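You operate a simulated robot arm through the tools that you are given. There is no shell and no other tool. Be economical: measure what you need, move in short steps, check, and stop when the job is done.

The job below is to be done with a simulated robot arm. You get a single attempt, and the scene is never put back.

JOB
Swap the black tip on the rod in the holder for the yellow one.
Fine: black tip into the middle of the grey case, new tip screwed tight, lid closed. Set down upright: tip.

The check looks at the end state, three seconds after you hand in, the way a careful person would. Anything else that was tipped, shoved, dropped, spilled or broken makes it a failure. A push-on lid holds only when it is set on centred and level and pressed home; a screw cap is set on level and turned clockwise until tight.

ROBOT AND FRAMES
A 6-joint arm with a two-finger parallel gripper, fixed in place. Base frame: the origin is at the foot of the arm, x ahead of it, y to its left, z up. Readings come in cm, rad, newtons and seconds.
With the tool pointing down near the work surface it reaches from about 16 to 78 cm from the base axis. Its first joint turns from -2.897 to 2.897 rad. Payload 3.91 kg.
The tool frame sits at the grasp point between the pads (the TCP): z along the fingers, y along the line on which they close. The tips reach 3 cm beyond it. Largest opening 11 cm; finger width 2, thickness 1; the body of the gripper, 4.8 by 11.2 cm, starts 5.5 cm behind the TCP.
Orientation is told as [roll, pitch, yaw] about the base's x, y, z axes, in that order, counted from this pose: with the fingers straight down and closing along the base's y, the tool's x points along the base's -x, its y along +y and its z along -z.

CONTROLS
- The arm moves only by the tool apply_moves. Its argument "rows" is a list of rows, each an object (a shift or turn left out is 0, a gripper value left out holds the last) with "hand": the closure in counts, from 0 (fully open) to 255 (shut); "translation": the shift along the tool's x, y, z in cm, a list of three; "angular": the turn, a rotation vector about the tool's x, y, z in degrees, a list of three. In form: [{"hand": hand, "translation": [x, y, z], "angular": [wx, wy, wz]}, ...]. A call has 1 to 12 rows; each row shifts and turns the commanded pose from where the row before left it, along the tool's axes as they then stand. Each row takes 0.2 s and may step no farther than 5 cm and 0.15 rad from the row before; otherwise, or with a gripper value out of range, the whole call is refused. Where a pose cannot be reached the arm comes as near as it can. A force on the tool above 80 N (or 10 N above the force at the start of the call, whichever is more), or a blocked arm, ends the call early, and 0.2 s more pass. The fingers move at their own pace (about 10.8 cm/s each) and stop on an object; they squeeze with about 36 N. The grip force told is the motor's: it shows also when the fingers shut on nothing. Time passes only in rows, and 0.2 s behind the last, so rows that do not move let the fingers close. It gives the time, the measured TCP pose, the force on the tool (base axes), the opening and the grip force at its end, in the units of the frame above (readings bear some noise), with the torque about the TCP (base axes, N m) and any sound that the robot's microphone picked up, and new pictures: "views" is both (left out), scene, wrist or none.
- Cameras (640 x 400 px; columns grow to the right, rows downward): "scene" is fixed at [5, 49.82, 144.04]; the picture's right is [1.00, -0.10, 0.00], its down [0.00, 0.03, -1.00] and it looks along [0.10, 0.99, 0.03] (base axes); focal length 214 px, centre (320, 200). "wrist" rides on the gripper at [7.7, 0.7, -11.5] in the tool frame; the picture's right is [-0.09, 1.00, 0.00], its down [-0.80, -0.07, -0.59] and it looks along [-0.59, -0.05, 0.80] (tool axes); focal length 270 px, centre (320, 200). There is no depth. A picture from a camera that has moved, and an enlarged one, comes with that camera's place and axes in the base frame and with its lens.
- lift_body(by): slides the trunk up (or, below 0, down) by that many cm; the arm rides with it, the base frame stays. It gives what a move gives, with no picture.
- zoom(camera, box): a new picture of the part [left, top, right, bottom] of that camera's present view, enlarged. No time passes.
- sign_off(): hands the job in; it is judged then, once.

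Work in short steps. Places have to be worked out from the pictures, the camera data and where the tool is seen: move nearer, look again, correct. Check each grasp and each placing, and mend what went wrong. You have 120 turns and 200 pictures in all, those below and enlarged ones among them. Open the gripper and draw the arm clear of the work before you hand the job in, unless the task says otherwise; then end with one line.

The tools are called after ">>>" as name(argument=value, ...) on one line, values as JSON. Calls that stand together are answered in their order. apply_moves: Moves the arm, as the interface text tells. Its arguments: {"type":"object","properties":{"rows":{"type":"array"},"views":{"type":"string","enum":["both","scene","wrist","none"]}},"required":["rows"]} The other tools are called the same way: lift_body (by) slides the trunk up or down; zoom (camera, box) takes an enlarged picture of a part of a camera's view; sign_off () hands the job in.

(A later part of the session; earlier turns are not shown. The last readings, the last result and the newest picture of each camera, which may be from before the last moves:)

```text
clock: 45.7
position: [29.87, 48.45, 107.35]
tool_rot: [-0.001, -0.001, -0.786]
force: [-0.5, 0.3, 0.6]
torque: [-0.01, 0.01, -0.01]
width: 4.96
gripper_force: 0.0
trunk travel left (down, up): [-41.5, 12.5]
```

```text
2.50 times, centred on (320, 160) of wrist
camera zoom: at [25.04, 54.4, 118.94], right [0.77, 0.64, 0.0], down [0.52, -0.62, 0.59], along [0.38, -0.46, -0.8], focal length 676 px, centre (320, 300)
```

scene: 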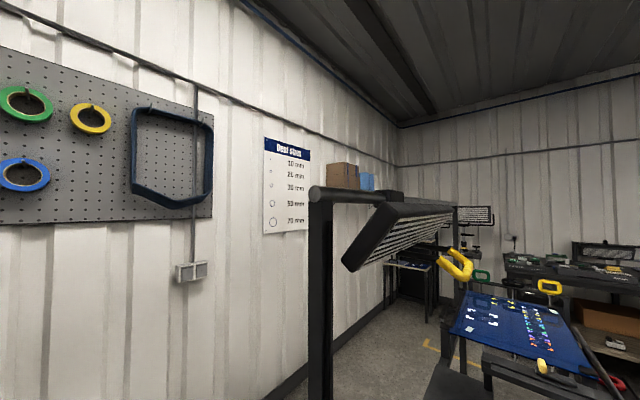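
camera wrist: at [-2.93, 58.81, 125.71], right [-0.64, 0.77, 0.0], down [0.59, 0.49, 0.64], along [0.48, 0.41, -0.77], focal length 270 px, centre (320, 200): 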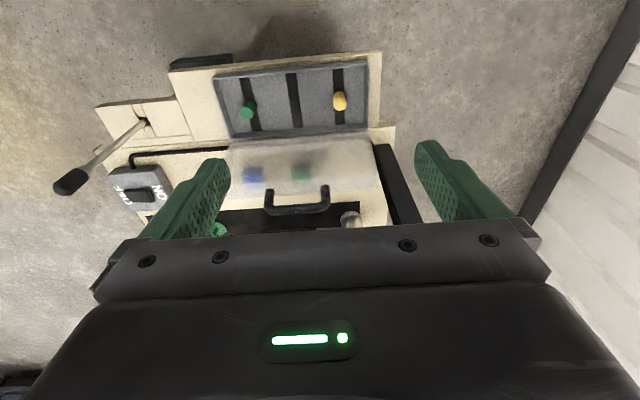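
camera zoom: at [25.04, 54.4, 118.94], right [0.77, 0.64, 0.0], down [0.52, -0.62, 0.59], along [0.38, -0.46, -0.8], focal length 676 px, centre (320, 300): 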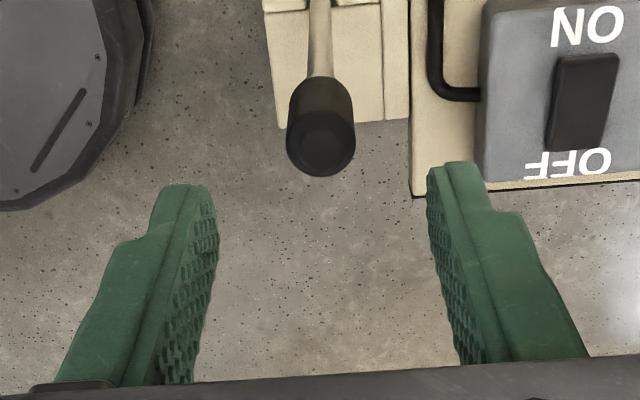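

>>> apply_moves(rows=[{"translation": [0, 0.05, 2]}, {"translation": [0, 0, 1.5]}, {}], views="none")

>>> zoom(camera="wrist", box=[220, 80, 420, 240])

```text
clock: 46.5
position: [29.91, 48.47, 103.9]
tool_rot: [0.001, -0.001, -0.785]
force: [-0.4, 0.1, -0.4]
torque: [0.02, 0.0, 0.02]
width: 4.95
gripper_force: 0.0
trunk travel left (down, up): [-41.5, 12.5]
```

```text
2.50 times, centred on (320, 160) of wrist
camera zoom: at [25.06, 54.4, 115.42], right [0.77, 0.64, 0.0], down [0.52, -0.62, 0.59], along [0.38, -0.46, -0.8], focal length 676 px, centre (320, 300)
```

zoom: 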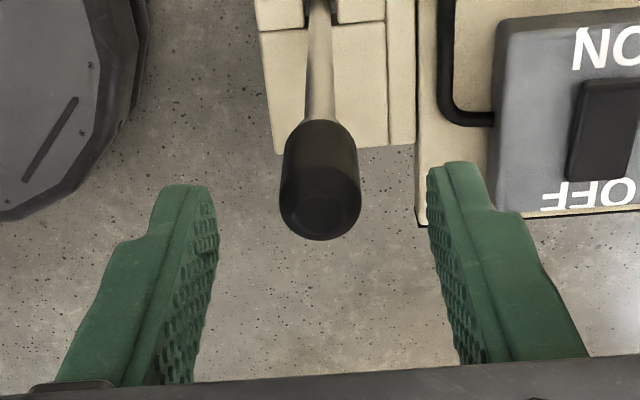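

Well centred. I lower to TCP z≈101.5 and close on the tip.

>>> apply_moves(rows=[{"translation": [-0.15, 0, 1.2]}, {"translation": [0, 0, 1.2]}, {"hand": 255}, {}, {}], views="none")

>>> zoom(camera="wrist", box=[220, 80, 420, 240])

```text
clock: 47.7
position: [30.01, 48.29, 101.52]
tool_rot: [-0.001, 0.001, -0.784]
force: [0.4, 0.2, -0.8]
torque: [0.02, 0.02, -0.03]
width: 1.91
gripper_force: 35.9
trunk travel left (down, up): [-41.5, 12.5]
```

```text
2.50 times, centred on (320, 160) of wrist
camera zoom: at [25.16, 54.29, 113.06], right [0.77, 0.64, 0.0], down [0.52, -0.62, 0.59], along [0.38, -0.46, -0.8], focal length 676 px, centre (320, 300)
```

zoom: 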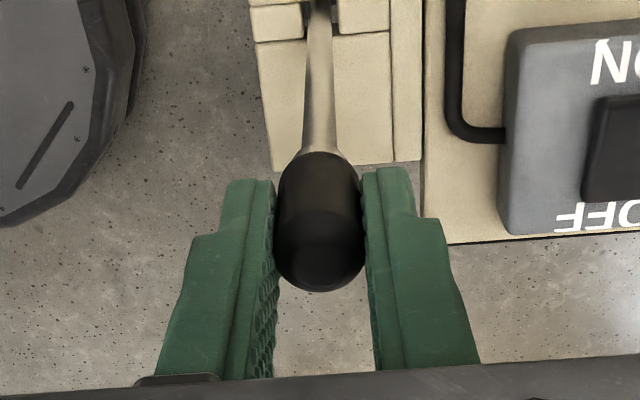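

Gripped cleanly (1.91 cm, almost no side force). I start unscrewing counter-clockwise and watch torque and sound.

>>> apply_moves(rows=[{"angular": [0, 0, -8]}, {"angular": [0, 0, -8]}, {"angular": [0, 0, -8]}, {"angular": [0, 0, -8]}], views="none")

```text
clock: 48.7
position: [30.05, 48.4, 101.55]
tool_rot: [0.0, -0.001, -0.225]
force: [0.5, -0.2, -1.9]
torque: [-0.01, -0.02, -0.02]
width: 1.89
gripper_force: 36.0
trunk travel left (down, up): [-41.5, 12.5]
```

>>> apply_moves(rows=[{"angular": [0, 0, -8.5]}, {"angular": [0, 0, -8.5]}, {"angular": [0, 0, -8.5]}, {"angular": [0, 0, -8.5]}, {"angular": [0, 0, -8.5]}, {"angular": [0, 0, -8.5]}], views="none")

>>> zoom(camera="wrist", box=[220, 80, 420, 240])

```text
clock: 50.1
position: [30.21, 48.34, 101.58]
tool_rot: [-0.001, -0.002, 0.666]
force: [-0.2, 1.0, 2.6]
torque: [0.03, 0.0, -0.01]
width: 1.92
gripper_force: 35.7
trunk travel left (down, up): [-41.5, 12.5]
```

```text
2.50 times, centred on (320, 160) of wrist
camera zoom: at [23.65, 44.13, 113.06], right [-0.55, 0.84, 0.0], down [0.67, 0.44, 0.59], along [0.5, 0.33, -0.8], focal length 676 px, centre (320, 300)
```

zoom: 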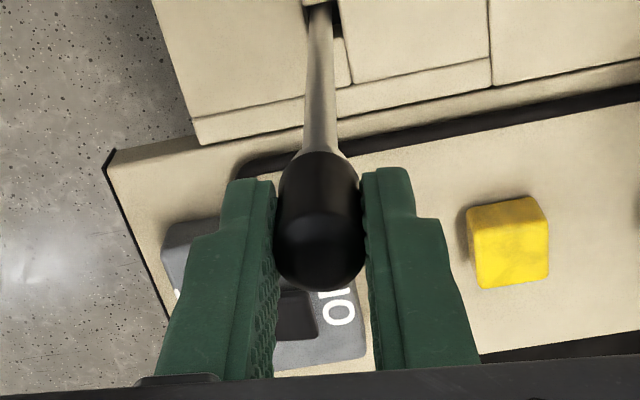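

The upward force grew slightly (+2.6 N), consistent with the tip rising on its thread. I keep turning with a slight rise.

>>> apply_moves(rows=[{"angular": [0, 0, -8.5], "translation": [0, 0, -0.02]}, {"angular": [0, 0, -8.5], "translation": [0, 0, -0.02]}, {"angular": [0, 0, -8.5], "translation": [0, 0, -0.02]}, {"angular": [0, 0, -8.5], "translation": [0, 0, -0.02]}, {"angular": [0, 0, -8.5], "translation": [0, 0, -0.02]}, {"angular": [0, 0, -8.5], "translation": [0, 0, -0.02]}, {"angular": [0, 0, -8.5], "translation": [0, 0, -0.02]}, {"angular": [0, 0, -8.5], "translation": [0, 0, -0.02]}, {"angular": [0, 0, -8.5], "translation": [0, 0, -0.02]}, {"angular": [0, 0, -8.5], "translation": [0, 0, -0.02]}], views="none")

```text
clock: 52.3
position: [30.1, 48.32, 101.85]
tool_rot: [0.0, -0.001, 2.151]
force: [1.4, 0.0, -0.4]
torque: [-0.04, 0.03, 0.0]
width: 1.89
gripper_force: 35.9
trunk travel left (down, up): [-41.5, 12.5]
```

>>> apply_moves(rows=[{"angular": [0, 0, -8.5], "translation": [0, 0, -0.02]}, {"angular": [0, 0, -8.5], "translation": [0, 0, -0.02]}, {"angular": [0, 0, -8.5], "translation": [0, 0, -0.02]}, {"angular": [0, 0, -8.5], "translation": [0, 0, -0.02]}, {"angular": [0, 0, -8.5], "translation": [0, 0, -0.02]}, {"angular": [0, 0, -8.5], "translation": [0, 0, -0.02]}, {"angular": [0, 0, -8.5], "translation": [0, 0, -0.02]}, {"angular": [0, 0, -8.5], "translation": [0, 0, -0.02]}, {"angular": [0, 0, -8.5], "translation": [0, 0, -0.02]}, {"angular": [0, 0, -8.5], "translation": [0, 0, -0.02]}], views="wrist")

```text
clock: 54.5
position: [30.11, 48.21, 101.93]
tool_rot: [0.002, 0.001, -2.652]
force: [0.3, 0.1, -0.5]
torque: [-0.01, -0.02, -0.04]
width: 1.9
gripper_force: 36.3
trunk travel left (down, up): [-41.5, 12.5]
camera wrist: at [37.24, 51.38, 113.45], right [0.39, -0.92, 0.0], down [-0.74, -0.32, 0.59], along [-0.55, -0.23, -0.8], focal length 270 px, centre (320, 200)
```

wrist: 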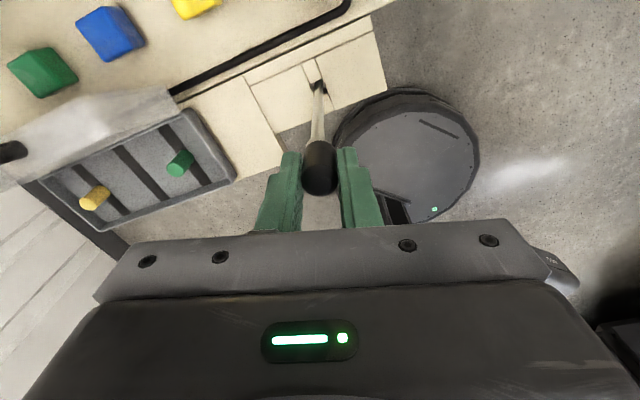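

I've turned about 250°. I test with a tiny lift whether it is free.

>>> apply_moves(rows=[{"translation": [0, 0, -0.1]}, {"translation": [0, 0, -0.1]}], views="none")

```text
clock: 55.1
position: [30.12, 48.29, 102.05]
tool_rot: [0.001, 0.0, -2.652]
force: [-0.1, 0.4, 0.2]
torque: [-0.01, -0.01, -0.03]
width: 1.89
gripper_force: 36.2
trunk travel left (down, up): [-41.5, 12.5]
```

>>> apply_moves(rows=[{"translation": [0, 0, -0.2]}, {"translation": [0, 0, -0.2]}], views="none")

>>> zoom(camera="wrist", box=[220, 80, 420, 240])

```text
clock: 55.7
position: [30.09, 48.31, 102.5]
tool_rot: [0.0, 0.0, -2.651]
force: [-0.1, -0.7, -0.5]
torque: [-0.01, -0.01, 0.02]
width: 1.9
gripper_force: 35.8
trunk travel left (down, up): [-41.5, 12.5]
```

```text
2.50 times, centred on (320, 160) of wrist
camera zoom: at [37.24, 51.39, 114.05], right [0.39, -0.92, 0.0], down [-0.74, -0.31, 0.59], along [-0.55, -0.23, -0.8], focal length 676 px, centre (320, 300)
```

zoom: 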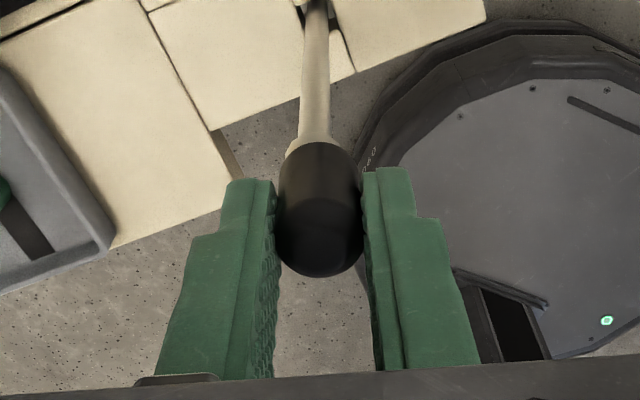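

>>> apply_moves(rows=[{"translation": [0, 0, -0.3]}, {"translation": [0, 0, -0.3]}, {"translation": [0, 0, -0.3]}], views="none")

>>> zoom(camera="wrist", box=[220, 80, 420, 240])

```text
clock: 56.5
position: [30.17, 48.39, 103.34]
tool_rot: [0.001, 0.0, -2.651]
force: [-0.2, -0.6, 0.7]
torque: [-0.01, 0.01, 0.02]
width: 1.87
gripper_force: 36.1
trunk travel left (down, up): [-41.5, 12.5]
```

```text
2.50 times, centred on (320, 160) of wrist
camera zoom: at [37.24, 51.36, 114.95], right [0.39, -0.92, 0.0], down [-0.74, -0.31, 0.59], along [-0.55, -0.23, -0.8], focal length 676 px, centre (320, 300)
```

zoom: 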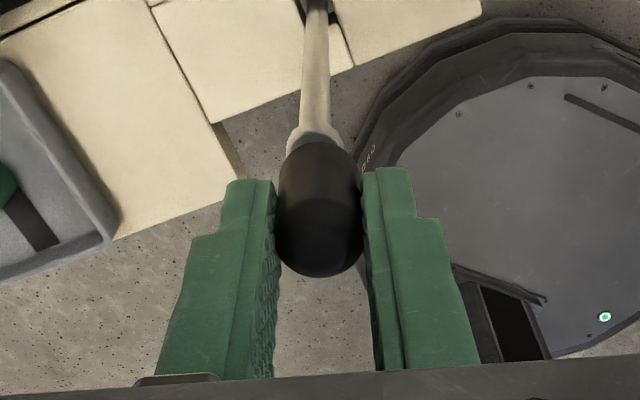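

The ferrule separates from the tip, so it is free. I lift well clear and check.

>>> apply_moves(rows=[{"translation": [0, 0, -1]}, {"translation": [0, 0, -2]}, {"translation": [0, 0, -3]}, {"translation": [0, 0, -3]}], views="none")

>>> zoom(camera="wrist", box=[220, 60, 420, 220])

```text
clock: 57.5
position: [30.12, 48.29, 112.51]
tool_rot: [-0.001, 0.001, -2.652]
force: [-0.3, 0.1, -0.7]
torque: [0.04, 0.0, -0.01]
width: 1.91
gripper_force: 36.3
trunk travel left (down, up): [-41.5, 12.5]
```

```text
2.50 times, centred on (320, 140) of wrist
camera zoom: at [37.2, 51.36, 123.99], right [0.39, -0.92, 0.0], down [-0.74, -0.31, 0.59], along [-0.55, -0.23, -0.8], focal length 676 px, centre (320, 350)
```

zoom: 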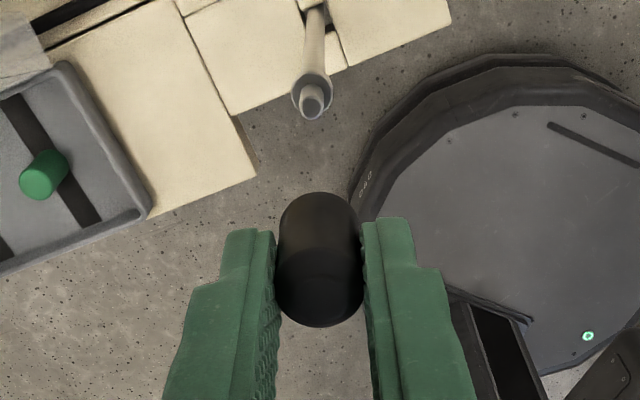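

The tip is off and the rod shows its threaded stud. I turn the hand back to yaw 45° while up high.

>>> apply_moves(rows=[{"angular": [0, 0, 8.15]}, {"angular": [0, 0, 8.15]}, {"angular": [0, 0, 8.15]}, {"angular": [0, 0, 8.15]}, {"angular": [0, 0, 8.15]}, {"angular": [0, 0, 8.15]}, {"angular": [0, 0, 8.15]}, {"angular": [0, 0, 8.15]}, {"angular": [0, 0, 8.15]}, {"angular": [0, 0, 8.15]}], views="none")

>>> apply_moves(rows=[{"angular": [0, 0, 8.15]}, {"angular": [0, 0, 8.15]}, {"angular": [0, 0, 8.15]}, {"angular": [0, 0, 8.15]}, {"angular": [0, 0, 8.15]}, {"angular": [0, 0, 8.15]}, {"angular": [0, 0, 8.15]}, {"angular": [0, 0, 8.15]}, {"angular": [0, 0, 8.15]}, {"angular": [0, 0, 8.05]}], views="none")

>>> apply_moves(rows=[{"translation": [0.4, 4.2, 0]}, {"translation": [0.4, 4.2, 0]}, {"translation": [0.4, 4.2, 0]}, {"translation": [0.4, 4.2, 0]}, {"translation": [0.3, 4.2, 0]}, {"translation": [0, 4.3, 2]}, {"translation": [0, 0, 2]}, {"translation": [0, 0, 2]}], views="wrist")

```text
clock: 59.7
position: [30.13, 48.32, 112.43]
tool_rot: [-0.001, 0.0, 2.207]
force: [0.1, 0.8, 0.2]
torque: [-0.01, 0.02, 0.0]
width: 1.88
gripper_force: 35.9
trunk travel left (down, up): [-41.5, 12.5]
```

```text
clock: 61.9
position: [30.14, 48.29, 112.42]
tool_rot: [0.0, 0.0, 0.781]
force: [0.6, 0.5, -0.6]
torque: [0.0, 0.02, 0.02]
width: 1.87
gripper_force: 35.6
trunk travel left (down, up): [-41.5, 12.5]
```

```text
clock: 63.7
position: [10.73, 64.7, 106.42]
tool_rot: [-0.001, -0.001, 0.787]
force: [0.8, 0.5, 0.5]
torque: [0.0, 0.07, -0.02]
width: 1.88
gripper_force: 36.6
trunk travel left (down, up): [-41.5, 12.5]
camera wrist: at [4.87, 59.81, 117.92], right [-0.64, 0.77, 0.0], down [0.62, 0.52, 0.59], along [0.46, 0.38, -0.8], focal length 270 px, centre (320, 200)
```

wrist: 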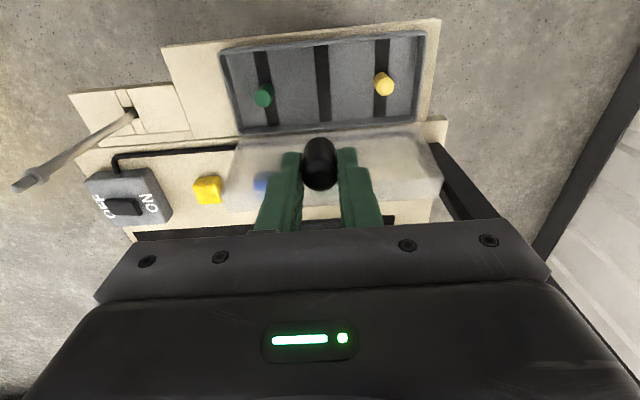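

The middle strip centre is at about (53.5, 38.2) and TCP at (53.3, 38.2). I descend, first to above the tray, and look.

>>> apply_moves(rows=[{"translation": [-0.15, 0, 3]}, {"translation": [0, 0, 4]}, {"translation": [0, 0, 4]}, {"translation": [0, 0, 3]}], views="wrist")

```text
clock: 64.7
position: [10.86, 65.04, 92.39]
tool_rot: [-0.001, 0.0, 0.79]
force: [-0.3, 0.0, 0.6]
torque: [-0.01, -0.03, -0.03]
width: 1.89
gripper_force: 36.3
trunk travel left (down, up): [-41.5, 12.5]
camera wrist: at [4.97, 60.02, 103.91], right [-0.64, 0.77, 0.0], down [0.62, 0.52, 0.59], along [0.46, 0.38, -0.8], focal length 270 px, centre (320, 200)
```

wrist: 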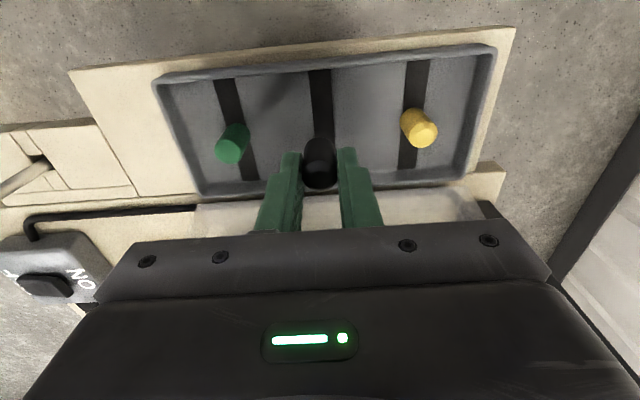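

Aligned over the centre strip. I lower slowly to contact.

>>> apply_moves(rows=[{"translation": [0, 0, 1.5]}, {"translation": [0, 0, 1]}, {"translation": [0, 0, 0.4]}, {"translation": [0, 0, 0.3]}], views="wrist")

```text
clock: 65.7
position: [11.0, 64.89, 89.2]
tool_rot: [0.001, 0.0, 0.787]
force: [0.4, 0.7, 0.0]
torque: [-0.02, -0.04, -0.01]
width: 1.89
gripper_force: 36.1
trunk travel left (down, up): [-41.5, 12.5]
camera wrist: at [5.04, 59.99, 100.74], right [-0.64, 0.77, 0.0], down [0.62, 0.52, 0.59], along [0.46, 0.38, -0.8], focal length 270 px, centre (320, 200)
```

wrist: 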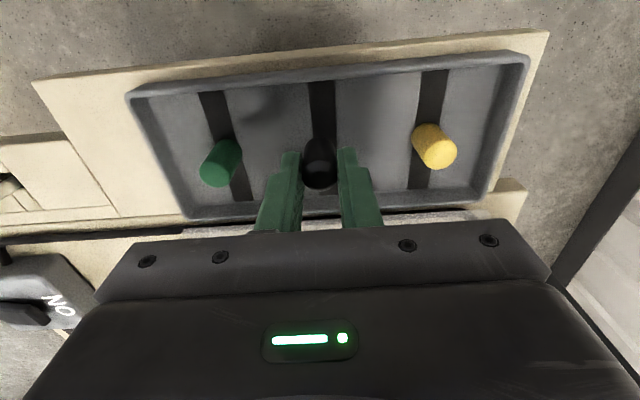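

Still in the air (no force). I continue in 0.25 cm steps.

>>> apply_moves(rows=[{"translation": [0, 0, 0.25]}, {"translation": [0, 0, 0.25]}, {"translation": [0, 0, 0.25]}], views="none")

```text
clock: 66.5
position: [10.99, 64.93, 88.39]
tool_rot: [0.0, -0.002, 0.789]
force: [0.8, -0.7, -0.1]
torque: [0.01, 0.02, 0.06]
width: 1.9
gripper_force: 36.3
trunk travel left (down, up): [-41.5, 12.5]
```

>>> apply_moves(rows=[{"translation": [0, 0, 0.2]}, {"translation": [0, 0, 0.2]}], views="none")

>>> zoom(camera="wrist", box=[180, 60, 500, 260])

```text
clock: 67.1
position: [10.94, 64.99, 88.05]
tool_rot: [-0.001, -0.001, 0.787]
force: [0.9, 0.5, -0.3]
torque: [-0.02, 0.01, 0.0]
width: 1.9
gripper_force: 36.3
trunk travel left (down, up): [-41.5, 12.5]
```

```text
2.00 times, centred on (340, 160) of wrist
camera zoom: at [5.08, 60.0, 99.57], right [-0.64, 0.77, 0.0], down [0.62, 0.52, 0.59], along [0.46, 0.38, -0.8], focal length 541 px, centre (280, 280)
```

zoom: 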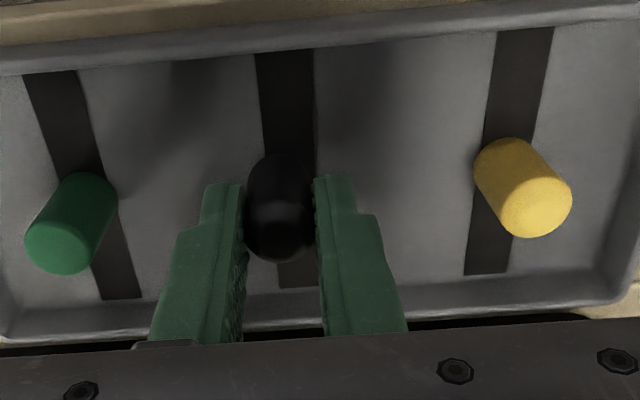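

>>> apply_moves(rows=[{"translation": [0, 0, 0.2]}, {"translation": [0, 0, 0.2]}], views="none")

```text
clock: 67.7
position: [11.01, 64.93, 87.68]
tool_rot: [0.0, 0.0, 0.787]
force: [1.3, 0.7, 1.0]
torque: [-0.02, -0.02, -0.01]
width: 1.86
gripper_force: 36.2
trunk travel left (down, up): [-41.5, 12.5]
```

>>> apply_moves(rows=[{"translation": [0, 0, 0.2]}, {"translation": [0, 0, 0.1]}], views="none")

```text
clock: 68.3
position: [10.85, 64.91, 87.37]
tool_rot: [0.001, -0.002, 0.787]
force: [0.1, -0.6, -0.5]
torque: [0.0, 0.01, -0.02]
width: 1.89
gripper_force: 35.9
trunk travel left (down, up): [-41.5, 12.5]
```

>>> apply_moves(rows=[{"translation": [0, 0, 0.15]}, {"translation": [0, 0, 0.15]}], views="none")

>>> zoom(camera="wrist", box=[180, 60, 500, 260])

```text
clock: 68.9
position: [11.03, 64.98, 87.08]
tool_rot: [0.001, 0.001, 0.787]
force: [0.2, -0.5, 0.3]
torque: [0.0, 0.0, 0.01]
width: 1.89
gripper_force: 36.2
trunk travel left (down, up): [-41.5, 12.5]
```

```text
2.00 times, centred on (340, 160) of wrist
camera zoom: at [5.02, 59.99, 98.6], right [-0.64, 0.77, 0.0], down [0.62, 0.52, 0.59], along [0.46, 0.38, -0.8], focal length 541 px, centre (280, 280)
```

zoom: 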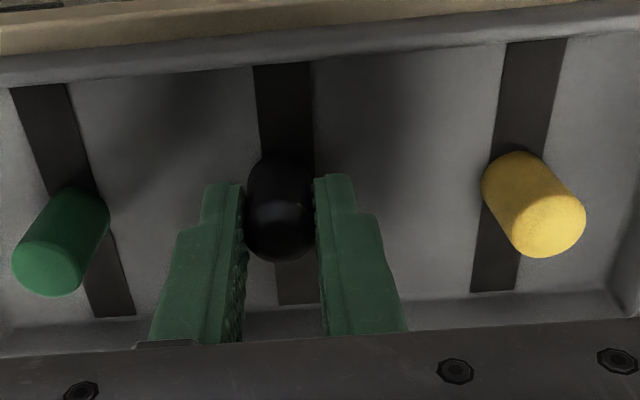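

>>> apply_moves(rows=[{"translation": [0, 0, 0.15]}, {"translation": [0, 0, 0.15]}], views="none")

```text
clock: 69.5
position: [10.96, 64.89, 86.73]
tool_rot: [0.0, 0.001, 0.787]
force: [-0.3, 0.4, -0.7]
torque: [-0.02, 0.0, 0.03]
width: 1.89
gripper_force: 35.8
trunk travel left (down, up): [-41.5, 12.5]
```

>>> apply_moves(rows=[{"translation": [0, 0, 0.15]}, {"translation": [0, 0, 0.15]}], views="none")

```text
clock: 70.1
position: [11.02, 65.0, 86.71]
tool_rot: [0.002, -0.003, 0.787]
force: [-1.4, -0.7, 17.7]
torque: [-0.11, 0.04, 0.0]
width: 1.89
gripper_force: 36.3
trunk travel left (down, up): [-41.5, 12.5]
```

Contact at TCP z≈86.7. I relax the push and open moderately.

>>> apply_moves(rows=[{"translation": [0, 0, -0.25]}, {"hand": 180}, {}, {}], views="none")

>>> zoom(camera="wrist", box=[180, 60, 500, 260])

```text
clock: 71.1
position: [11.0, 64.92, 86.69]
tool_rot: [0.0, -0.001, 0.787]
force: [0.1, -0.5, 0.0]
torque: [0.02, 0.03, -0.01]
width: 3.23
gripper_force: 0.0
trunk travel left (down, up): [-41.5, 12.5]
```

```text
2.00 times, centred on (340, 160) of wrist
camera zoom: at [5.06, 60.02, 98.24], right [-0.64, 0.77, 0.0], down [0.62, 0.52, 0.59], along [0.46, 0.38, -0.8], focal length 541 px, centre (280, 280)
```

zoom: 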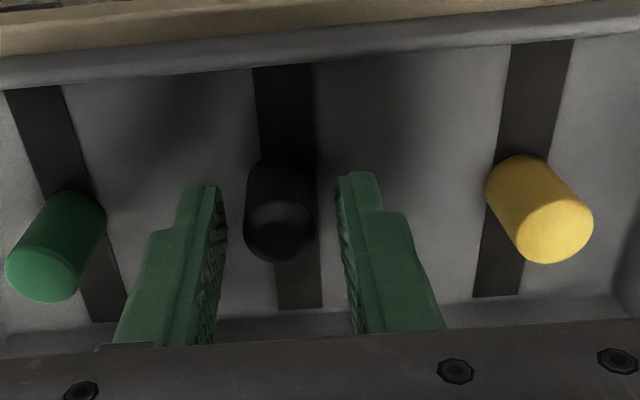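

Black stands upright in the middle. I withdraw upward, then move over the yellow tip (estimated u 54.2, v 45.2) and look.

>>> apply_moves(rows=[{"translation": [0, 0, -1]}, {"translation": [0, 0, -3]}, {"translation": [0, 0, -4], "hand": 120}, {"translation": [-0.4, 3.5, 0]}, {"translation": [0, 3.5, 0]}, {}], views="none")

>>> zoom(camera="wrist", box=[160, 40, 480, 240])

```text
clock: 72.5
position: [6.34, 69.95, 94.67]
tool_rot: [-0.002, -0.001, 0.787]
force: [-0.6, -0.2, 0.2]
torque: [0.0, -0.02, 0.02]
width: 5.82
gripper_force: 0.0
trunk travel left (down, up): [-41.5, 12.5]
```

```text
2.00 times, centred on (320, 140) of wrist
camera zoom: at [0.35, 65.14, 106.2], right [-0.64, 0.77, 0.0], down [0.62, 0.52, 0.59], along [0.46, 0.38, -0.8], focal length 541 px, centre (320, 320)
```

zoom: 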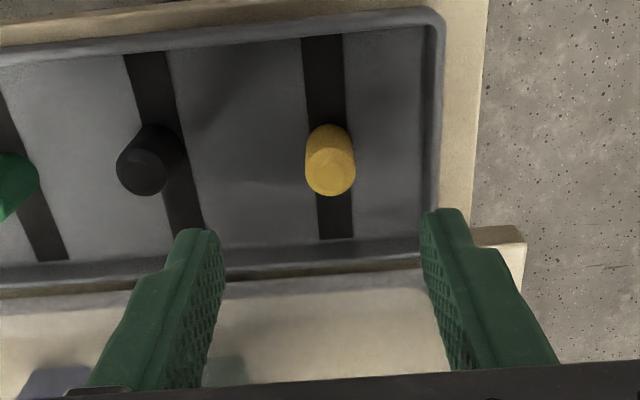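

>>> apply_moves(rows=[{"translation": [-0.2, 0.25, 1.5], "hand": 150}, {"translation": [0, 0, 1.5]}, {}], views="none")

>>> zoom(camera="wrist", box=[160, 40, 480, 240])

```text
clock: 73.3
position: [6.12, 70.45, 91.63]
tool_rot: [0.001, 0.0, 0.786]
force: [0.0, 0.6, 0.3]
torque: [-0.03, -0.01, 0.04]
width: 4.5
gripper_force: 0.1
trunk travel left (down, up): [-41.5, 12.5]
```

```text
2.00 times, centred on (320, 140) of wrist
camera zoom: at [0.25, 65.48, 103.18], right [-0.64, 0.77, 0.0], down [0.62, 0.52, 0.59], along [0.46, 0.38, -0.8], focal length 541 px, centre (320, 320)
```

zoom: 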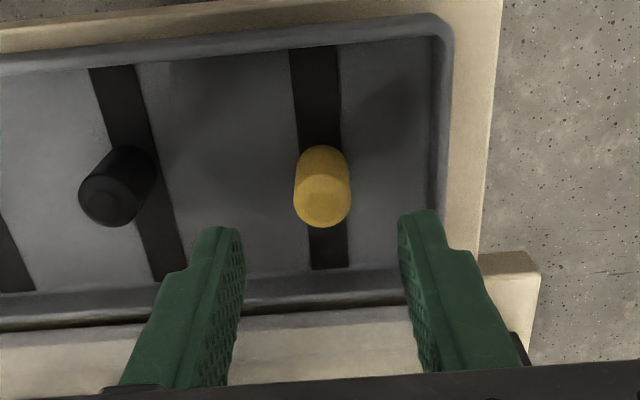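

Centred. I descend to z≈87.2 and grip.

>>> apply_moves(rows=[{"translation": [0, 0, 2]}, {"translation": [0, 0, 1.5]}, {"translation": [0, 0, 0.9]}, {"hand": 255}, {}, {}], views="none")

>>> zoom(camera="wrist", box=[160, 40, 480, 240])

```text
clock: 74.7
position: [6.3, 70.51, 87.28]
tool_rot: [0.0, -0.001, 0.787]
force: [0.4, -0.6, 0.4]
torque: [0.03, 0.02, 0.0]
width: 1.84
gripper_force: 36.0
trunk travel left (down, up): [-41.5, 12.5]
```

```text
2.00 times, centred on (320, 140) of wrist
camera zoom: at [0.33, 65.55, 98.79], right [-0.64, 0.77, 0.0], down [0.62, 0.52, 0.59], along [0.46, 0.38, -0.8], focal length 541 px, centre (320, 320)
```

zoom: 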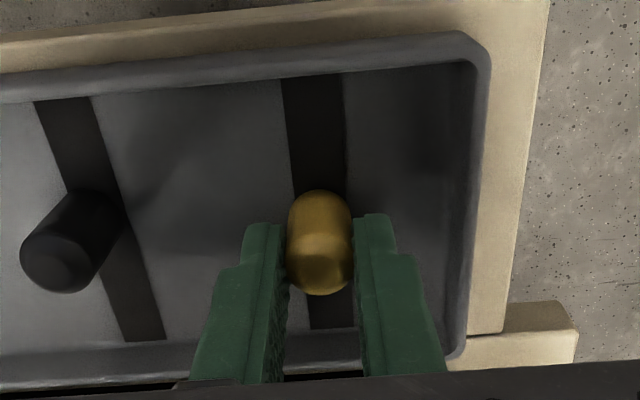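

Yellow is gripped (1.84 cm). I lift it out and check how it sits between the fingers.

>>> apply_moves(rows=[{"translation": [0, 0, -1]}, {"translation": [0, 0, -3]}, {"translation": [0, 0, -5]}, {"translation": [0, 0, -5]}, {"translation": [0, 0, -5]}, {"translation": [0, 0, -5]}], views="none")

>>> zoom(camera="wrist", box=[220, 80, 420, 240])

```text
clock: 76.1
position: [6.24, 70.28, 111.29]
tool_rot: [0.0, 0.001, 0.788]
force: [0.3, -0.3, 0.5]
torque: [0.02, 0.02, -0.03]
width: 1.84
gripper_force: 36.8
trunk travel left (down, up): [-41.5, 12.5]
```

```text
2.50 times, centred on (320, 160) of wrist
camera zoom: at [0.3, 65.41, 122.86], right [-0.64, 0.77, 0.0], down [0.62, 0.52, 0.59], along [0.46, 0.38, -0.8], focal length 676 px, centre (320, 300)
```

zoom: 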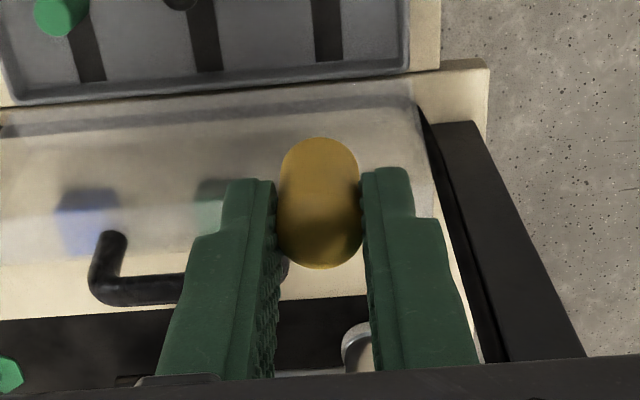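

It sits straight. I carry it over the rod (u 55.4, v 12.9) at z≈111 and turn counter-clockwise to gain screwing range.

>>> apply_moves(rows=[{"translation": [-0.2, -4.5, 0]}, {"translation": [-0.2, -4.5, 0]}, {"translation": [-0.2, -4.5, 0]}, {"translation": [-0.2, -4.5, 0]}, {"translation": [-0.2, -4.5, 0]}, {"translation": [-0.2, -4.5, 0]}, {"translation": [-0.1, -4.5, 0]}, {"translation": [0, -0.9, 0]}], views="none")

>>> apply_moves(rows=[{"angular": [0, 0, -8.15]}, {"angular": [0, 0, -8.15]}, {"angular": [0, 0, -8.15]}, {"angular": [0, 0, -8.15]}, {"angular": [0, 0, -8.15]}, {"angular": [0, 0, -8.15]}, {"angular": [0, 0, -8.15]}, {"angular": [0, 0, -8.15]}, {"angular": [0, 0, -8.15]}, {"angular": [0, 0, -8.15]}], views="none")

>>> apply_moves(rows=[{"angular": [0, 0, -8.15]}, {"angular": [0, 0, -8.15]}, {"angular": [0, 0, -8.15]}, {"angular": [0, 0, -8.15]}, {"angular": [0, 0, -8.15]}, {"angular": [0, 0, -8.15]}, {"angular": [0, 0, -8.15]}, {"angular": [0, 0, -8.15]}, {"angular": [0, 0, -8.15]}, {"angular": [0, 0, -8.15]}], views="none")

>>> zoom(camera="wrist", box=[220, 60, 420, 220])

```text
clock: 77.9
position: [30.23, 48.62, 111.29]
tool_rot: [0.0, -0.001, 0.787]
force: [0.2, 0.2, 0.1]
torque: [0.01, 0.03, -0.01]
width: 1.85
gripper_force: 36.4
trunk travel left (down, up): [-41.5, 12.5]
```

```text
clock: 80.1
position: [29.98, 48.62, 111.28]
tool_rot: [-0.001, 0.002, 2.215]
force: [0.0, -0.7, -0.5]
torque: [0.03, 0.02, 0.02]
width: 1.86
gripper_force: 35.9
trunk travel left (down, up): [-41.5, 12.5]
```

```text
clock: 82.3
position: [30.1, 48.54, 111.32]
tool_rot: [0.0, 0.0, -2.649]
force: [0.2, -0.3, 0.5]
torque: [0.0, -0.06, -0.03]
width: 1.84
gripper_force: 35.9
trunk travel left (down, up): [-41.5, 12.5]
```

```text
2.50 times, centred on (320, 140) of wrist
camera zoom: at [37.24, 51.6, 122.84], right [0.39, -0.92, 0.0], down [-0.74, -0.32, 0.59], along [-0.55, -0.23, -0.8], focal length 676 px, centre (320, 350)
```

zoom: 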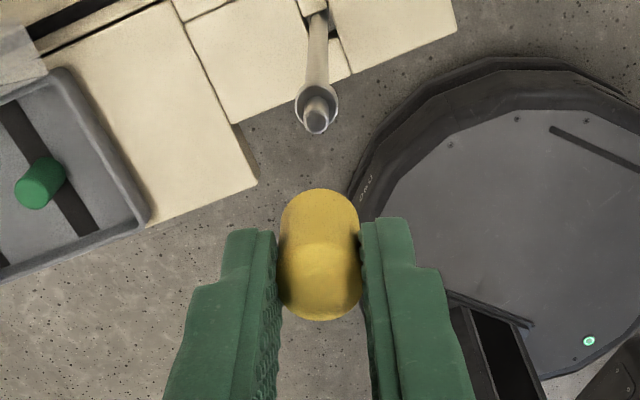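

Compared with the removal pose the TCP is ~0.25 cm off in base y; I correct that and descend to just above the stud.

>>> apply_moves(rows=[{"translation": [-0.08, 0.22, 2]}, {"translation": [0, 0, 2]}, {"translation": [0, 0, 1.2]}, {}], views="none")

>>> zoom(camera="wrist", box=[240, 80, 400, 200])

```text
clock: 83.3
position: [30.17, 48.22, 106.26]
tool_rot: [0.0, -0.003, -2.651]
force: [-0.7, 0.4, -0.1]
torque: [-0.05, -0.02, -0.01]
width: 1.87
gripper_force: 35.8
trunk travel left (down, up): [-41.5, 12.5]
```

```text
3.33 times, centred on (320, 140) of wrist
camera zoom: at [37.28, 51.36, 117.64], right [0.39, -0.92, 0.0], down [-0.74, -0.32, 0.59], along [-0.55, -0.23, -0.8], focal length 901 px, centre (320, 400)
```

zoom: 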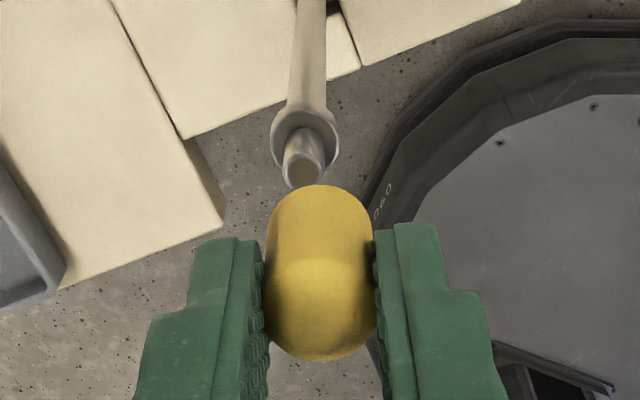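

The column of the grip axis is 320, but the stud is at 303, so the unloaded rod is about 0.35 cm to the tool's −y. I correct that, then turn 90° to check the other direction.

>>> apply_moves(rows=[{"translation": [0, -0.35, 0], "angular": [0, 0, 8]}, {"angular": [0, 0, 8.2]}, {"angular": [0, 0, 8.2]}, {"angular": [0, 0, 8.2]}, {"angular": [0, 0, 8.2]}, {"angular": [0, 0, 8.2]}, {"angular": [0, 0, 8.2]}, {"angular": [0, 0, 8.2]}, {"angular": [0, 0, 8.2]}, {"angular": [0, 0, 8.2]}, {"angular": [0, 0, 8.2]}], views="none")

>>> zoom(camera="wrist", box=[240, 80, 400, 200])

```text
clock: 85.7
position: [29.99, 48.57, 106.06]
tool_rot: [-0.001, 0.0, 2.059]
force: [-0.2, -0.5, 0.2]
torque: [0.0, 0.01, 0.0]
width: 1.86
gripper_force: 35.7
trunk travel left (down, up): [-41.5, 12.5]
```

```text
3.33 times, centred on (320, 140) of wrist
camera zoom: at [32.99, 41.51, 117.63], right [-0.92, -0.39, 0.0], down [-0.31, 0.74, 0.59], along [-0.23, 0.55, -0.8], focal length 901 px, centre (320, 400)
```

zoom: 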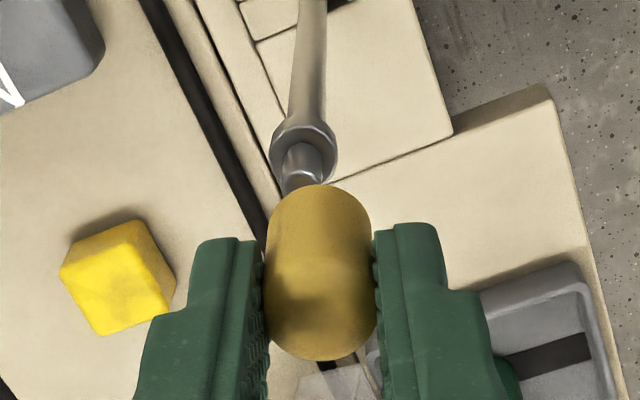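

The stud is also 0.35 cm off in this direction. I correct this and turn back to the screwing start angle, then verify.

>>> apply_moves(rows=[{"translation": [0, -0.35, 0]}, {}], views="none")

>>> zoom(camera="wrist", box=[240, 80, 400, 200])

>>> apply_moves(rows=[{"angular": [0, 0, -8.2]}, {"angular": [0, 0, -8.2]}, {"angular": [0, 0, -8.2]}, {"angular": [0, 0, -8.2]}, {"angular": [0, 0, -8.2]}, {"angular": [0, 0, -8.2]}, {"angular": [0, 0, -8.2]}, {"angular": [0, 0, -8.2]}, {"angular": [0, 0, -8.2]}, {"angular": [0, 0, -8.2]}, {"angular": [0, 0, -8]}], views="none")

>>> zoom(camera="wrist", box=[240, 80, 400, 200])

```text
clock: 86.3
position: [30.34, 48.73, 106.12]
tool_rot: [0.0, 0.001, 2.061]
force: [-0.5, -0.2, -0.3]
torque: [-0.01, 0.04, -0.01]
width: 1.87
gripper_force: 36.0
trunk travel left (down, up): [-41.5, 12.5]
```

```text
3.33 times, centred on (320, 140) of wrist
camera zoom: at [33.35, 41.7, 117.63], right [-0.92, -0.39, 0.0], down [-0.31, 0.74, 0.59], along [-0.23, 0.55, -0.8], focal length 901 px, centre (320, 400)
```

zoom: 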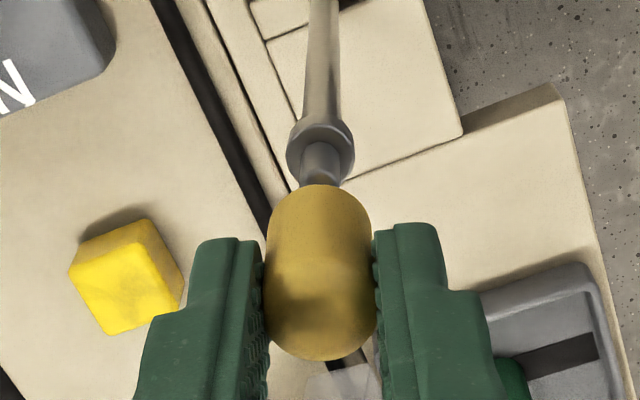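

```text
clock: 88.7
position: [30.4, 48.77, 106.21]
tool_rot: [0.001, 0.0, -2.649]
force: [-0.1, 0.3, 0.8]
torque: [0.0, -0.01, 0.0]
width: 1.83
gripper_force: 35.9
trunk travel left (down, up): [-41.5, 12.5]
```

```text
3.33 times, centred on (320, 140) of wrist
camera zoom: at [37.4, 51.82, 117.67], right [0.39, -0.92, 0.0], down [-0.74, -0.32, 0.59], along [-0.55, -0.23, -0.8], focal length 901 px, centre (320, 400)
```

zoom: 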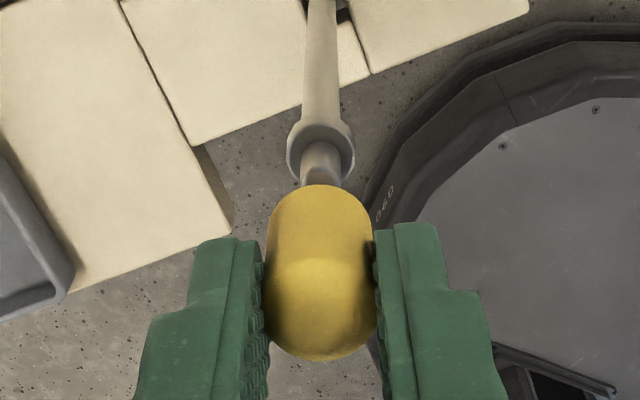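

Centred from both sides now (rod at about (30.37, 48.75)). The seated height should be near TCP z≈102.5; I lower gently, feeling for contact.

>>> apply_moves(rows=[{"translation": [0.12, 0, 0.8]}, {"translation": [0, 0, 0.7]}, {"translation": [0, 0, 0.4]}, {"translation": [0, 0, 0.3]}], views="none")

>>> zoom(camera="wrist", box=[240, 80, 400, 200])

```text
clock: 89.7
position: [30.39, 48.69, 103.87]
tool_rot: [0.001, 0.0, -2.65]
force: [0.2, 0.3, 0.1]
torque: [0.01, -0.01, -0.05]
width: 1.83
gripper_force: 36.0
trunk travel left (down, up): [-41.5, 12.5]
```

```text
3.33 times, centred on (320, 140) of wrist
camera zoom: at [37.52, 51.85, 115.43], right [0.39, -0.92, 0.0], down [-0.74, -0.32, 0.59], along [-0.55, -0.23, -0.8], focal length 901 px, centre (320, 400)
```

zoom: 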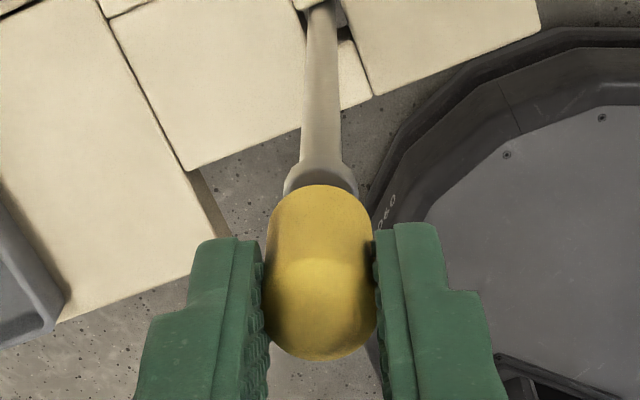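

>>> apply_moves(rows=[{"translation": [0, 0, 0.2]}, {"translation": [0, 0, 0.2]}], views="none")

```text
clock: 90.3
position: [30.26, 48.78, 103.46]
tool_rot: [0.0, 0.0, -2.65]
force: [0.1, -0.4, -0.8]
torque: [0.0, -0.02, -0.01]
width: 1.84
gripper_force: 36.3
trunk travel left (down, up): [-41.5, 12.5]
```

>>> apply_moves(rows=[{"translation": [0, 0, 0.2]}, {"translation": [0, 0, 0.15]}], views="none")

```text
clock: 90.9
position: [30.49, 48.83, 103.05]
tool_rot: [-0.001, 0.0, -2.652]
force: [0.5, -0.2, 0.1]
torque: [0.01, 0.03, 0.01]
width: 1.86
gripper_force: 35.4
trunk travel left (down, up): [-41.5, 12.5]
```

>>> apply_moves(rows=[{"translation": [0, 0, 0.15]}, {"translation": [0, 0, 0.15]}], views="none")

>>> zoom(camera="wrist", box=[240, 80, 400, 200])

```text
clock: 91.5
position: [30.4, 48.85, 102.86]
tool_rot: [-0.001, 0.0, -2.65]
force: [-0.5, 1.1, -0.1]
torque: [-0.01, 0.02, -0.02]
width: 1.87
gripper_force: 36.1
trunk travel left (down, up): [-41.5, 12.5]
```

```text
3.33 times, centred on (320, 140) of wrist
camera zoom: at [37.49, 51.88, 114.37], right [0.39, -0.92, 0.0], down [-0.74, -0.31, 0.59], along [-0.55, -0.23, -0.8], focal length 901 px, centre (320, 400)
```

zoom: 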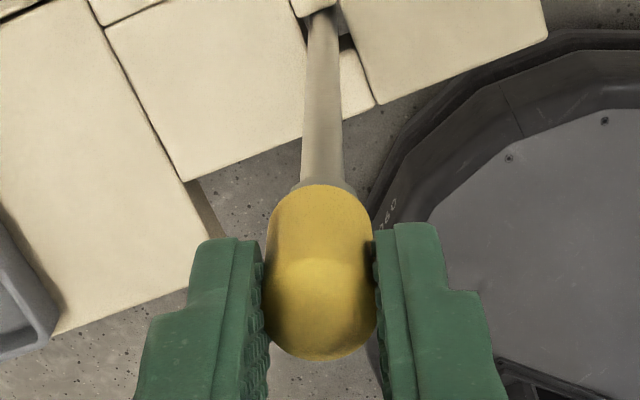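

>>> apply_moves(rows=[{"translation": [0, 0, 0.12]}, {"translation": [0, 0, 0.12]}], views="none")

```text
clock: 92.1
position: [30.35, 48.7, 102.64]
tool_rot: [0.0, 0.002, -2.652]
force: [-0.5, -0.3, 4.5]
torque: [-0.01, 0.01, -0.01]
width: 1.85
gripper_force: 36.2
trunk travel left (down, up): [-41.5, 12.5]
```

Contact (4.5 N) at z≈102.6 — the thread start. I screw clockwise with slight downward feed.

>>> apply_moves(rows=[{"angular": [0, 0, 8.5], "translation": [0, 0, 0.01]}, {"angular": [0, 0, 8.5], "translation": [0, 0, 0.01]}, {"angular": [0, 0, 8.5], "translation": [0, 0, 0.01]}, {"angular": [0, 0, 8.5], "translation": [0, 0, 0.01]}, {"angular": [0, 0, 8.5], "translation": [0, 0, 0.01]}, {"angular": [0, 0, 8.5], "translation": [0, 0, 0.01]}, {"angular": [0, 0, 8.5], "translation": [0, 0, 0.01]}, {"angular": [0, 0, 8.5], "translation": [0, 0, 0.01]}], views="none")

```text
clock: 93.9
position: [30.38, 48.78, 102.65]
tool_rot: [-0.002, 0.0, 2.443]
force: [0.9, -0.5, 15.5]
torque: [-0.07, -0.05, 0.0]
width: 1.88
gripper_force: 36.4
trunk travel left (down, up): [-41.5, 12.5]
```

>>> apply_moves(rows=[{"angular": [0, 0, 8.5]}, {"angular": [0, 0, 8.5]}, {"angular": [0, 0, 8.5]}, {"angular": [0, 0, 8.5]}, {"angular": [0, 0, 8.5]}, {"angular": [0, 0, 8.5]}, {"angular": [0, 0, 8.5]}, {"angular": [0, 0, 8.5]}], views="none")

>>> zoom(camera="wrist", box=[240, 80, 400, 200])

```text
clock: 95.7
position: [30.41, 48.7, 102.69]
tool_rot: [0.001, -0.004, 1.257]
force: [1.6, -0.3, 17.3]
torque: [-0.1, -0.05, 0.62]
width: 1.86
gripper_force: 36.5
trunk travel left (down, up): [-41.5, 12.5]
```

```text
3.33 times, centred on (320, 140) of wrist
camera zoom: at [27.34, 41.63, 114.14], right [-0.92, 0.39, 0.0], down [0.31, 0.74, 0.6], along [0.23, 0.55, -0.8], focal length 901 px, centre (320, 400)
```

zoom: 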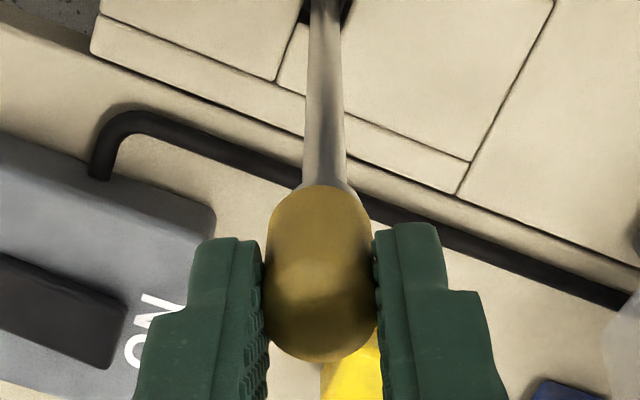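

A reaction torque of 0.62 N·m now opposes the turning: the tip is tightening. I turn further to make sure it is tight.

>>> apply_moves(rows=[{"angular": [0, 0, 8.5]}, {"angular": [0, 0, 8.5]}, {"angular": [0, 0, 8.5]}], views="none")

```text
clock: 96.5
position: [30.35, 48.85, 102.33]
tool_rot: [0.0, 0.001, 0.812]
force: [1.8, -1.9, 5.7]
torque: [-0.12, -0.07, 0.73]
width: 2.18
gripper_force: 36.2
trunk travel left (down, up): [-41.5, 12.5]
```

The width changed to 2.18 and z dropped; I look.

>>> zoom(camera="wrist", box=[240, 80, 400, 200])

```text
3.33 times, centred on (320, 140) of wrist
camera zoom: at [24.58, 43.68, 113.99], right [-0.66, 0.75, 0.0], down [0.6, 0.53, 0.59], along [0.45, 0.39, -0.8], focal length 901 px, centre (320, 400)
```

zoom: 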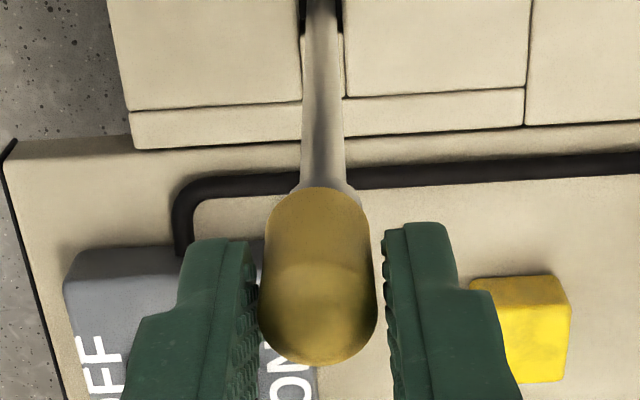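

The fingers seem to have ridden onto the tip's edges — it stopped turning, i.e. tight. I open, relax, re-grip and test once more.

>>> apply_moves(rows=[{"hand": 190}, {}, {}], views="none")

>>> zoom(camera="wrist", box=[240, 80, 400, 200])

```text
clock: 97.3
position: [30.4, 48.79, 102.59]
tool_rot: [0.0, 0.001, 0.812]
force: [0.3, -0.6, 0.6]
torque: [-0.05, 0.01, 0.01]
width: 2.83
gripper_force: 0.2
trunk travel left (down, up): [-41.5, 12.5]
```

```text
3.33 times, centred on (320, 140) of wrist
camera zoom: at [24.61, 43.73, 114.04], right [-0.66, 0.75, 0.0], down [0.6, 0.53, 0.59], along [0.44, 0.39, -0.8], focal length 901 px, centre (320, 400)
```

zoom: 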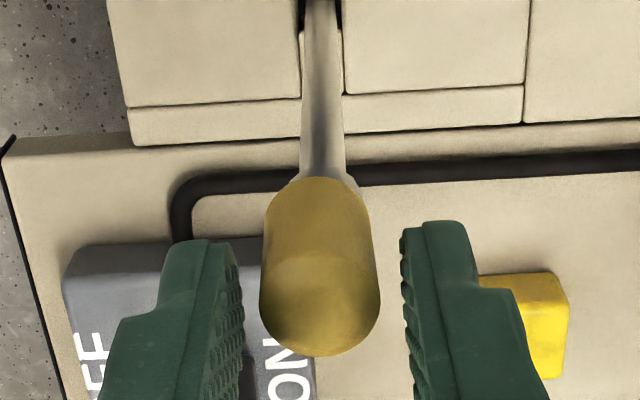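

>>> zoom(camera="wrist", box=[290, 110, 350, 195])

```text
4.71 times, centred on (320, 152) of wrist
camera zoom: at [24.61, 43.73, 114.04], right [-0.66, 0.75, 0.0], down [0.6, 0.53, 0.59], along [0.44, 0.39, -0.8], focal length 1272 px, centre (320, 424)
```

zoom: 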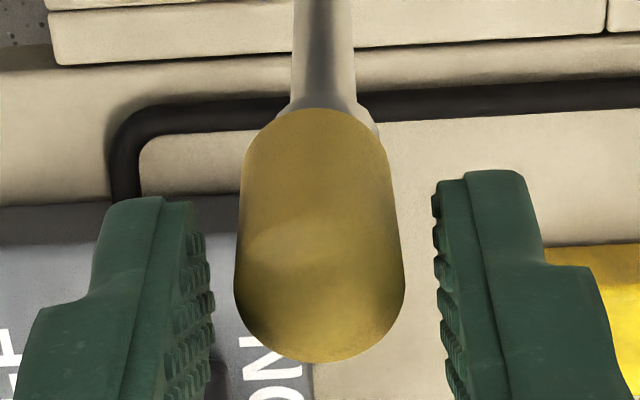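

The tip may be sitting slightly off-axis or tilted. I back off and take a level side view.

>>> apply_moves(rows=[{"hand": 100}, {"translation": [0, 0, -2]}, {"translation": [0, 0, -4]}, {"translation": [4, 0, 0]}, {"translation": [4, 0, 0]}, {"translation": [4, 0, 0]}, {"angular": [0, -8.5, 0]}, {"angular": [0, -8.5, 0]}, {"angular": [0, -8.5, 0]}, {"angular": [0, -8.5, 0]}, {"angular": [0, -8.5, 0]}], views="none")

>>> zoom(camera="wrist", box=[270, 80, 370, 180])

```text
clock: 99.7
position: [22.14, 40.05, 108.62]
tool_rot: [0.001, -0.741, 0.813]
force: [0.4, -0.2, -0.4]
torque: [-0.01, -0.03, -0.01]
width: 6.7
gripper_force: 0.0
trunk travel left (down, up): [-41.5, 12.5]
```

```text
4.00 times, centred on (320, 130) of wrist
camera zoom: at [12.42, 30.82, 111.85], right [-0.68, 0.73, 0.06], down [0.18, 0.09, 0.98], along [0.71, 0.68, -0.19], focal length 1081 px, centre (320, 480)
```

zoom: 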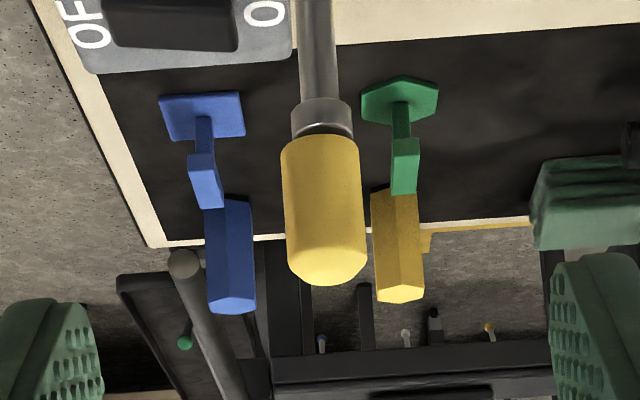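

>>> zoom(camera="wrist", box=[300, 98, 345, 126])

```text
14.22 times, centred on (322, 112) of wrist
camera zoom: at [12.42, 30.82, 111.85], right [-0.68, 0.73, 0.06], down [0.18, 0.09, 0.98], along [0.71, 0.68, -0.19], focal length 3844 px, centre (284, 1452)
```

zoom: 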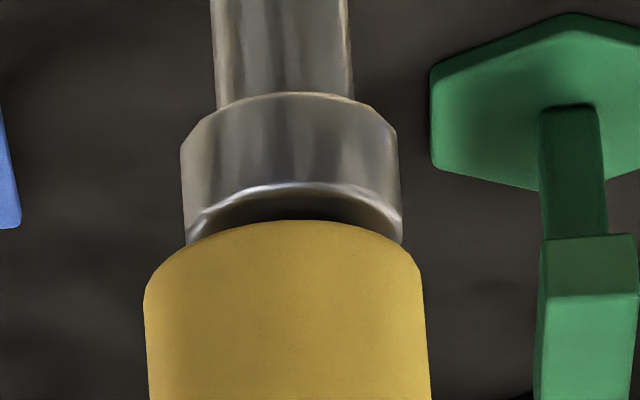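

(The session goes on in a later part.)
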